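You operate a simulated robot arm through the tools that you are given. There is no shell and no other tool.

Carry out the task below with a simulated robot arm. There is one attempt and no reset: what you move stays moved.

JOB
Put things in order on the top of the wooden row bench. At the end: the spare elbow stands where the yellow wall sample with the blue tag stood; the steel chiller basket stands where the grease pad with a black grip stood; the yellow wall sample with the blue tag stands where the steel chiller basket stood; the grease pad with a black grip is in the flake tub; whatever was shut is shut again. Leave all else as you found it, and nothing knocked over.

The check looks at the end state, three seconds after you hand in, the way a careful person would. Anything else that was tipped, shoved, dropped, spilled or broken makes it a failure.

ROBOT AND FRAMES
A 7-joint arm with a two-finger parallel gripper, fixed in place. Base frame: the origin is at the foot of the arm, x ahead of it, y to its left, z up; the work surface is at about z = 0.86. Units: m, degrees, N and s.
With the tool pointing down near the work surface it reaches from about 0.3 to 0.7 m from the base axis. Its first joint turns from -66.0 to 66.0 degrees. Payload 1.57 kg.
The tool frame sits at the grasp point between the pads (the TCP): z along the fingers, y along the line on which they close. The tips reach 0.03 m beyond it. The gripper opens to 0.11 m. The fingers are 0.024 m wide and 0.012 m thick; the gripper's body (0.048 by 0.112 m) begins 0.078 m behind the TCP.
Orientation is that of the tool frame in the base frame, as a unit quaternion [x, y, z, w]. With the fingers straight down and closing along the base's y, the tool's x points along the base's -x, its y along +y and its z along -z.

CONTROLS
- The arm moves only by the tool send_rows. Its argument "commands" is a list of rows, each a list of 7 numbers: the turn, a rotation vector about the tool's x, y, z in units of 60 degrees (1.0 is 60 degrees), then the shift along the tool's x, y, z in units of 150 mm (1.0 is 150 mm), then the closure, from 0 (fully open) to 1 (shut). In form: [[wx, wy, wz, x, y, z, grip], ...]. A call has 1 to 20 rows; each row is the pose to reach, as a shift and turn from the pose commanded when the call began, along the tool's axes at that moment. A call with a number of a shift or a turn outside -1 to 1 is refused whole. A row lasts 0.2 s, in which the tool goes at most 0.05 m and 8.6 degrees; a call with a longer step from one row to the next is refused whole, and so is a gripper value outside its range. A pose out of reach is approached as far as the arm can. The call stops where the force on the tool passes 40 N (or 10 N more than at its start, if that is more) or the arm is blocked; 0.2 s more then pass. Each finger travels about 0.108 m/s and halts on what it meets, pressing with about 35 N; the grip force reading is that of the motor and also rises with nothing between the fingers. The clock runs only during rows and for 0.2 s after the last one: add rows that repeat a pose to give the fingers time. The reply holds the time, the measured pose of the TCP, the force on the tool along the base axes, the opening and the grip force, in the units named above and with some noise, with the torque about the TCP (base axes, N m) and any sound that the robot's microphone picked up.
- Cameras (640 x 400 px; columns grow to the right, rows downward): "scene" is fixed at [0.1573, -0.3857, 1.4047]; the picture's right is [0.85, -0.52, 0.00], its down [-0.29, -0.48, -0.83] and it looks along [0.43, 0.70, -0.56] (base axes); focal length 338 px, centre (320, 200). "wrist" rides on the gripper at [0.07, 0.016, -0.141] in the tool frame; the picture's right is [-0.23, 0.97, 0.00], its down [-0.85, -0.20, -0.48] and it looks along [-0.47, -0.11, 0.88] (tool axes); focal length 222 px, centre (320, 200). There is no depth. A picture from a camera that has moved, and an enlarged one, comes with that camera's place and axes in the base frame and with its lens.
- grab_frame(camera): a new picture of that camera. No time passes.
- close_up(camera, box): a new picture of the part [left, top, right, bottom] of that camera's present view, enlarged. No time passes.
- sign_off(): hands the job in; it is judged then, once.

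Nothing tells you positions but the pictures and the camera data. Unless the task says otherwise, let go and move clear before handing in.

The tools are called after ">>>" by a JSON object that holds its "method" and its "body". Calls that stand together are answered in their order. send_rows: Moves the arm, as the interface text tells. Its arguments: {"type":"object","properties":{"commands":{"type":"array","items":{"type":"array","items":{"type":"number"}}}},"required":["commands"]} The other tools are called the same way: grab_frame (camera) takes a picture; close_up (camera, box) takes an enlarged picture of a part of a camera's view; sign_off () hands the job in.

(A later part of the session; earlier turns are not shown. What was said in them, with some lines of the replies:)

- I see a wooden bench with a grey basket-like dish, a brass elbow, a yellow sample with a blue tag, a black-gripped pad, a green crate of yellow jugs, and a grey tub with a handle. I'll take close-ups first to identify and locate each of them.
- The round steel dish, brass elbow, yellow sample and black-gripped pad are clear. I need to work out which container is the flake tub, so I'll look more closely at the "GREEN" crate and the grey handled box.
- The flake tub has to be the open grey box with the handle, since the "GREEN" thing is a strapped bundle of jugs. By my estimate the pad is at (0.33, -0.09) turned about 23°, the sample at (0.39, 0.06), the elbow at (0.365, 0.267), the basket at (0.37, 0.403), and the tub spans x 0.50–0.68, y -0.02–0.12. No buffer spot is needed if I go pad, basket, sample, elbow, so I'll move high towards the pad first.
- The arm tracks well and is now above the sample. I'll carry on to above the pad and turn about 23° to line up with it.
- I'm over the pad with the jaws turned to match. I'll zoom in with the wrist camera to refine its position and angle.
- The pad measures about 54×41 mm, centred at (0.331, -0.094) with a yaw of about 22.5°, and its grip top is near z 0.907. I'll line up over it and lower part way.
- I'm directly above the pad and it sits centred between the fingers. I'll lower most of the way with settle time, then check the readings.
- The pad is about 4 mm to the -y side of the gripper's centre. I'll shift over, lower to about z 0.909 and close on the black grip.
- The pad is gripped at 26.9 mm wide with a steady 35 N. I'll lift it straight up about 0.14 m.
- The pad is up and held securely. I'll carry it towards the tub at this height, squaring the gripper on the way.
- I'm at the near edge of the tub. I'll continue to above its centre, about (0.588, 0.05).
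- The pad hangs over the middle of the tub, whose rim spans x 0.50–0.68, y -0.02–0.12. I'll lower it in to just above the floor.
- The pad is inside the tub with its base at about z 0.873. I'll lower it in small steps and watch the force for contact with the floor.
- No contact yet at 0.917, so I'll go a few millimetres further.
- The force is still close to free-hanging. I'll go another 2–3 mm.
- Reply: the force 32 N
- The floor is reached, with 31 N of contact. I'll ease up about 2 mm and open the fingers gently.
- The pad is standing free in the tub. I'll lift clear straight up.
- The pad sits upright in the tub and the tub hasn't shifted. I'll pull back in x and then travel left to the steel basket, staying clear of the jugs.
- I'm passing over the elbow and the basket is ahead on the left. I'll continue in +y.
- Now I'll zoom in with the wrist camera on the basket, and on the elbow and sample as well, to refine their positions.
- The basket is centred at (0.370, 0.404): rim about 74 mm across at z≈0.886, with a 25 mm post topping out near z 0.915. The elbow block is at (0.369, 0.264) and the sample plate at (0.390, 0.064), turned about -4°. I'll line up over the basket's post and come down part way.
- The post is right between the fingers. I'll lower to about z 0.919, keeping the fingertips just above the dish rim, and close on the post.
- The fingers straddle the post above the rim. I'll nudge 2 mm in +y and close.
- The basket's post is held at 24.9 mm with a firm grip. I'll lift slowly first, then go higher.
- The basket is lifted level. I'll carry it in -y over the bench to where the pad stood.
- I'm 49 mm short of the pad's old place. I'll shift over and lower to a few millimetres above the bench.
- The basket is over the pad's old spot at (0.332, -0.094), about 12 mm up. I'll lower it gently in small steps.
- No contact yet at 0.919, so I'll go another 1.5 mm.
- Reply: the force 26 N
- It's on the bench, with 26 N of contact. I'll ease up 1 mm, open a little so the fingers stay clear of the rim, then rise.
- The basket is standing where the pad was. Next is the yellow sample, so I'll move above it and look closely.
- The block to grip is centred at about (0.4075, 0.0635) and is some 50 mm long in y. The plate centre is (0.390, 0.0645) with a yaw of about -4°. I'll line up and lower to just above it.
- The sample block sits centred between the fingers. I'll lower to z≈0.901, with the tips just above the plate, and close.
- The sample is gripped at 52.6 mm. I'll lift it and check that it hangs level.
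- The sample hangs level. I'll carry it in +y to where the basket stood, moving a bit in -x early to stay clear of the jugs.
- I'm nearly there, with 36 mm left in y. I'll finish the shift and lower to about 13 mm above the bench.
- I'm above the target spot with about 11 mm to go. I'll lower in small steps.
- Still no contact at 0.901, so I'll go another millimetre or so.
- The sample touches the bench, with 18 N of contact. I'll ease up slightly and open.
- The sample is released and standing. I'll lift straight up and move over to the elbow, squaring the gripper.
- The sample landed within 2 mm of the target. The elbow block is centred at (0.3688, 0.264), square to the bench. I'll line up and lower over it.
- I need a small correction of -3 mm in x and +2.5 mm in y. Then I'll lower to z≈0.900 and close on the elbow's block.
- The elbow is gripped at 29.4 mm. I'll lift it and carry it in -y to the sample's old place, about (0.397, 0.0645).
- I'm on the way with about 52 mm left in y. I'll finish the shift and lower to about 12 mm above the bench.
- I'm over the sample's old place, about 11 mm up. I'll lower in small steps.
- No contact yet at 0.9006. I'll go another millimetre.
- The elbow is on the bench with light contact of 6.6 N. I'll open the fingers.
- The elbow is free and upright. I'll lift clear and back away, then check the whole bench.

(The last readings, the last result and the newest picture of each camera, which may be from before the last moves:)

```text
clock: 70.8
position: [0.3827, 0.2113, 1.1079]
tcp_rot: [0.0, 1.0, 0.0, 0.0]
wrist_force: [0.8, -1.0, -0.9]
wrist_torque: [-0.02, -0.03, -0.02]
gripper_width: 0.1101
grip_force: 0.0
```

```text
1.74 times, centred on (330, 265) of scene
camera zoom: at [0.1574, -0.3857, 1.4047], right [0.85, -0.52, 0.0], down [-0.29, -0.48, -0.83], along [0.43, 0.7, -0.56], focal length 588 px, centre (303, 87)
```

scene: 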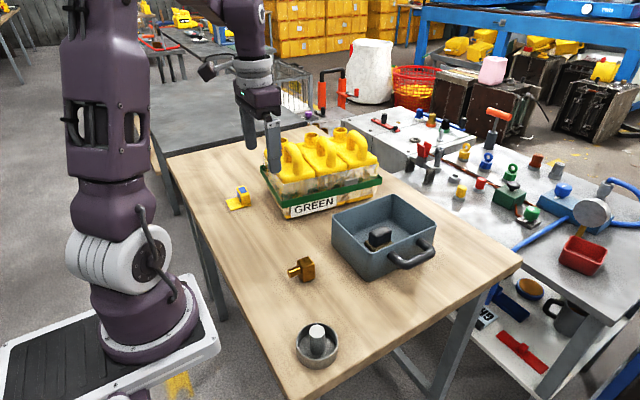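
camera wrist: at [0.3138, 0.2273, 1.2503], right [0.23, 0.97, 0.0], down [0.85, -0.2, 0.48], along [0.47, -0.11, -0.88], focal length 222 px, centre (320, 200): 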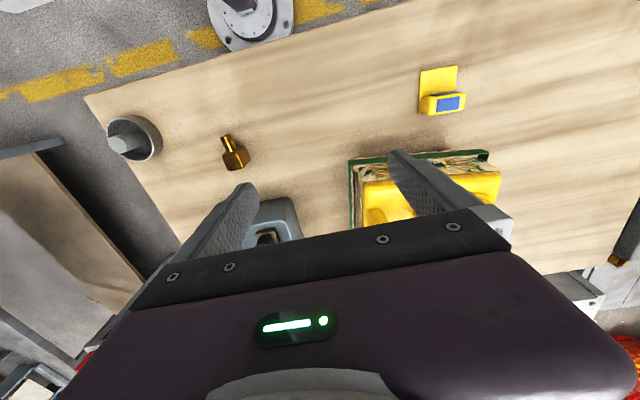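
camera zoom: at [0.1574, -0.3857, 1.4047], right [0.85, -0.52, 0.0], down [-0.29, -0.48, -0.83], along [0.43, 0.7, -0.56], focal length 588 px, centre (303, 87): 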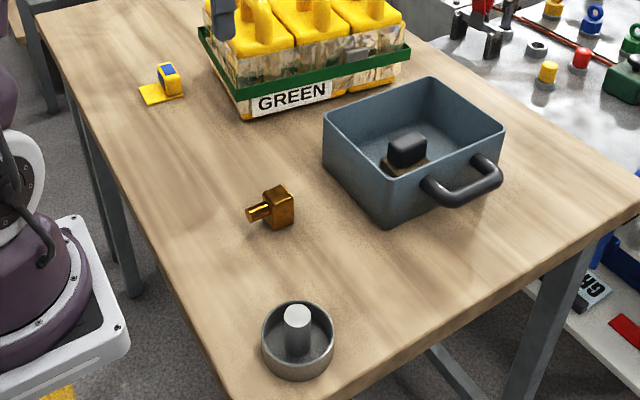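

All four pieces stand in their new places and upright. I'll compare the tub and the jug bundle with the opening views to confirm neither was moved.

>>> {"method": "close_up", "body": {"camera": "scene", "box": [320, 180, 450, 290]}}

>>> {"method": "close_up", "body": {"camera": "scene", "box": [255, 115, 385, 225]}}

>>> {"method": "close_up", "body": {"camera": "scene", "box": [260, 230, 380, 380]}}

```text
3.64 times, centred on (385, 235) of scene
camera zoom: at [0.1574, -0.3857, 1.4047], right [0.85, -0.52, 0.0], down [-0.29, -0.48, -0.83], along [0.43, 0.7, -0.56], focal length 1230 px, centre (84, 73)
```

zoom: 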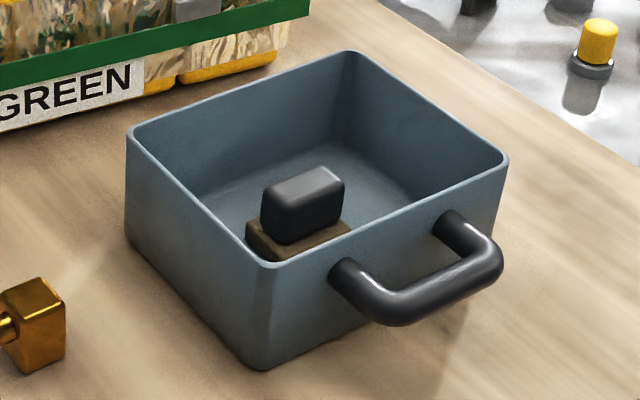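

```text
3.64 times, centred on (320, 170) of scene
camera zoom: at [0.1574, -0.3857, 1.4047], right [0.85, -0.52, 0.0], down [-0.29, -0.48, -0.83], along [0.43, 0.7, -0.56], focal length 1230 px, centre (320, 309)
```

zoom: 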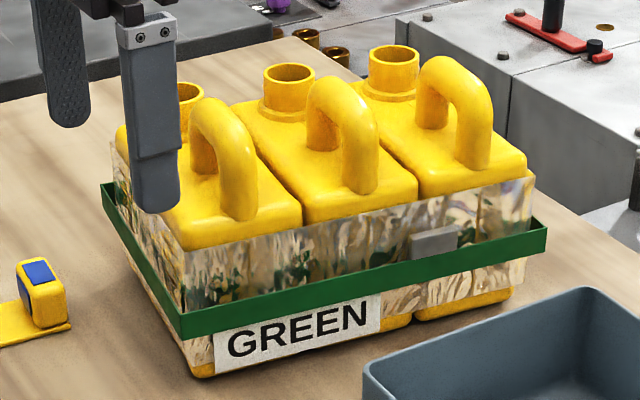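

```text
2.67 times, centred on (320, 305) of scene
camera zoom: at [0.1574, -0.3857, 1.4047], right [0.85, -0.52, 0.0], down [-0.29, -0.48, -0.83], along [0.43, 0.7, -0.56], focal length 902 px, centre (320, -80)
```

zoom: 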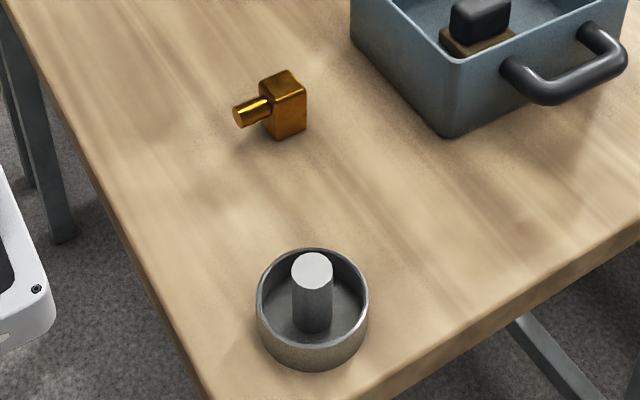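

The tub and jug bundle sit exactly where they were in the opening views. The pad is upright in the tub, the basket is on the pad's spot, the sample is on the basket's spot, and the elbow is on the sample's spot. Nothing was opened, and the open gripper is clear, so I'm handing in.

>>> {"method": "sign_off", "body": {}}

```text
The job is handed in.
```

All four items are where the job asked, and I've handed it in; no result has come back yet.

- **Grease pad:** it stands upright inside the flake tub. I took the flake tub to be the open grey box with the black handle, since the "GREEN" item is a strapped bundle of jugs.
- **Steel chiller basket:** it stands where the grease pad was.
- **Yellow wall sample:** it stands where the basket was, within about 2 mm by the wrist camera.
- **Spare elbow:** it stands where the wall sample was. The elbow is lopsided, so I set it between centring its block and centring its whole length, about 7 mm from either.

Nothing was shut at the start, so there was nothing to close again. In the final pictures the tub and the jug bundle look exactly where they began. Nothing was knocked over, and the gripper is open and clear of everything.
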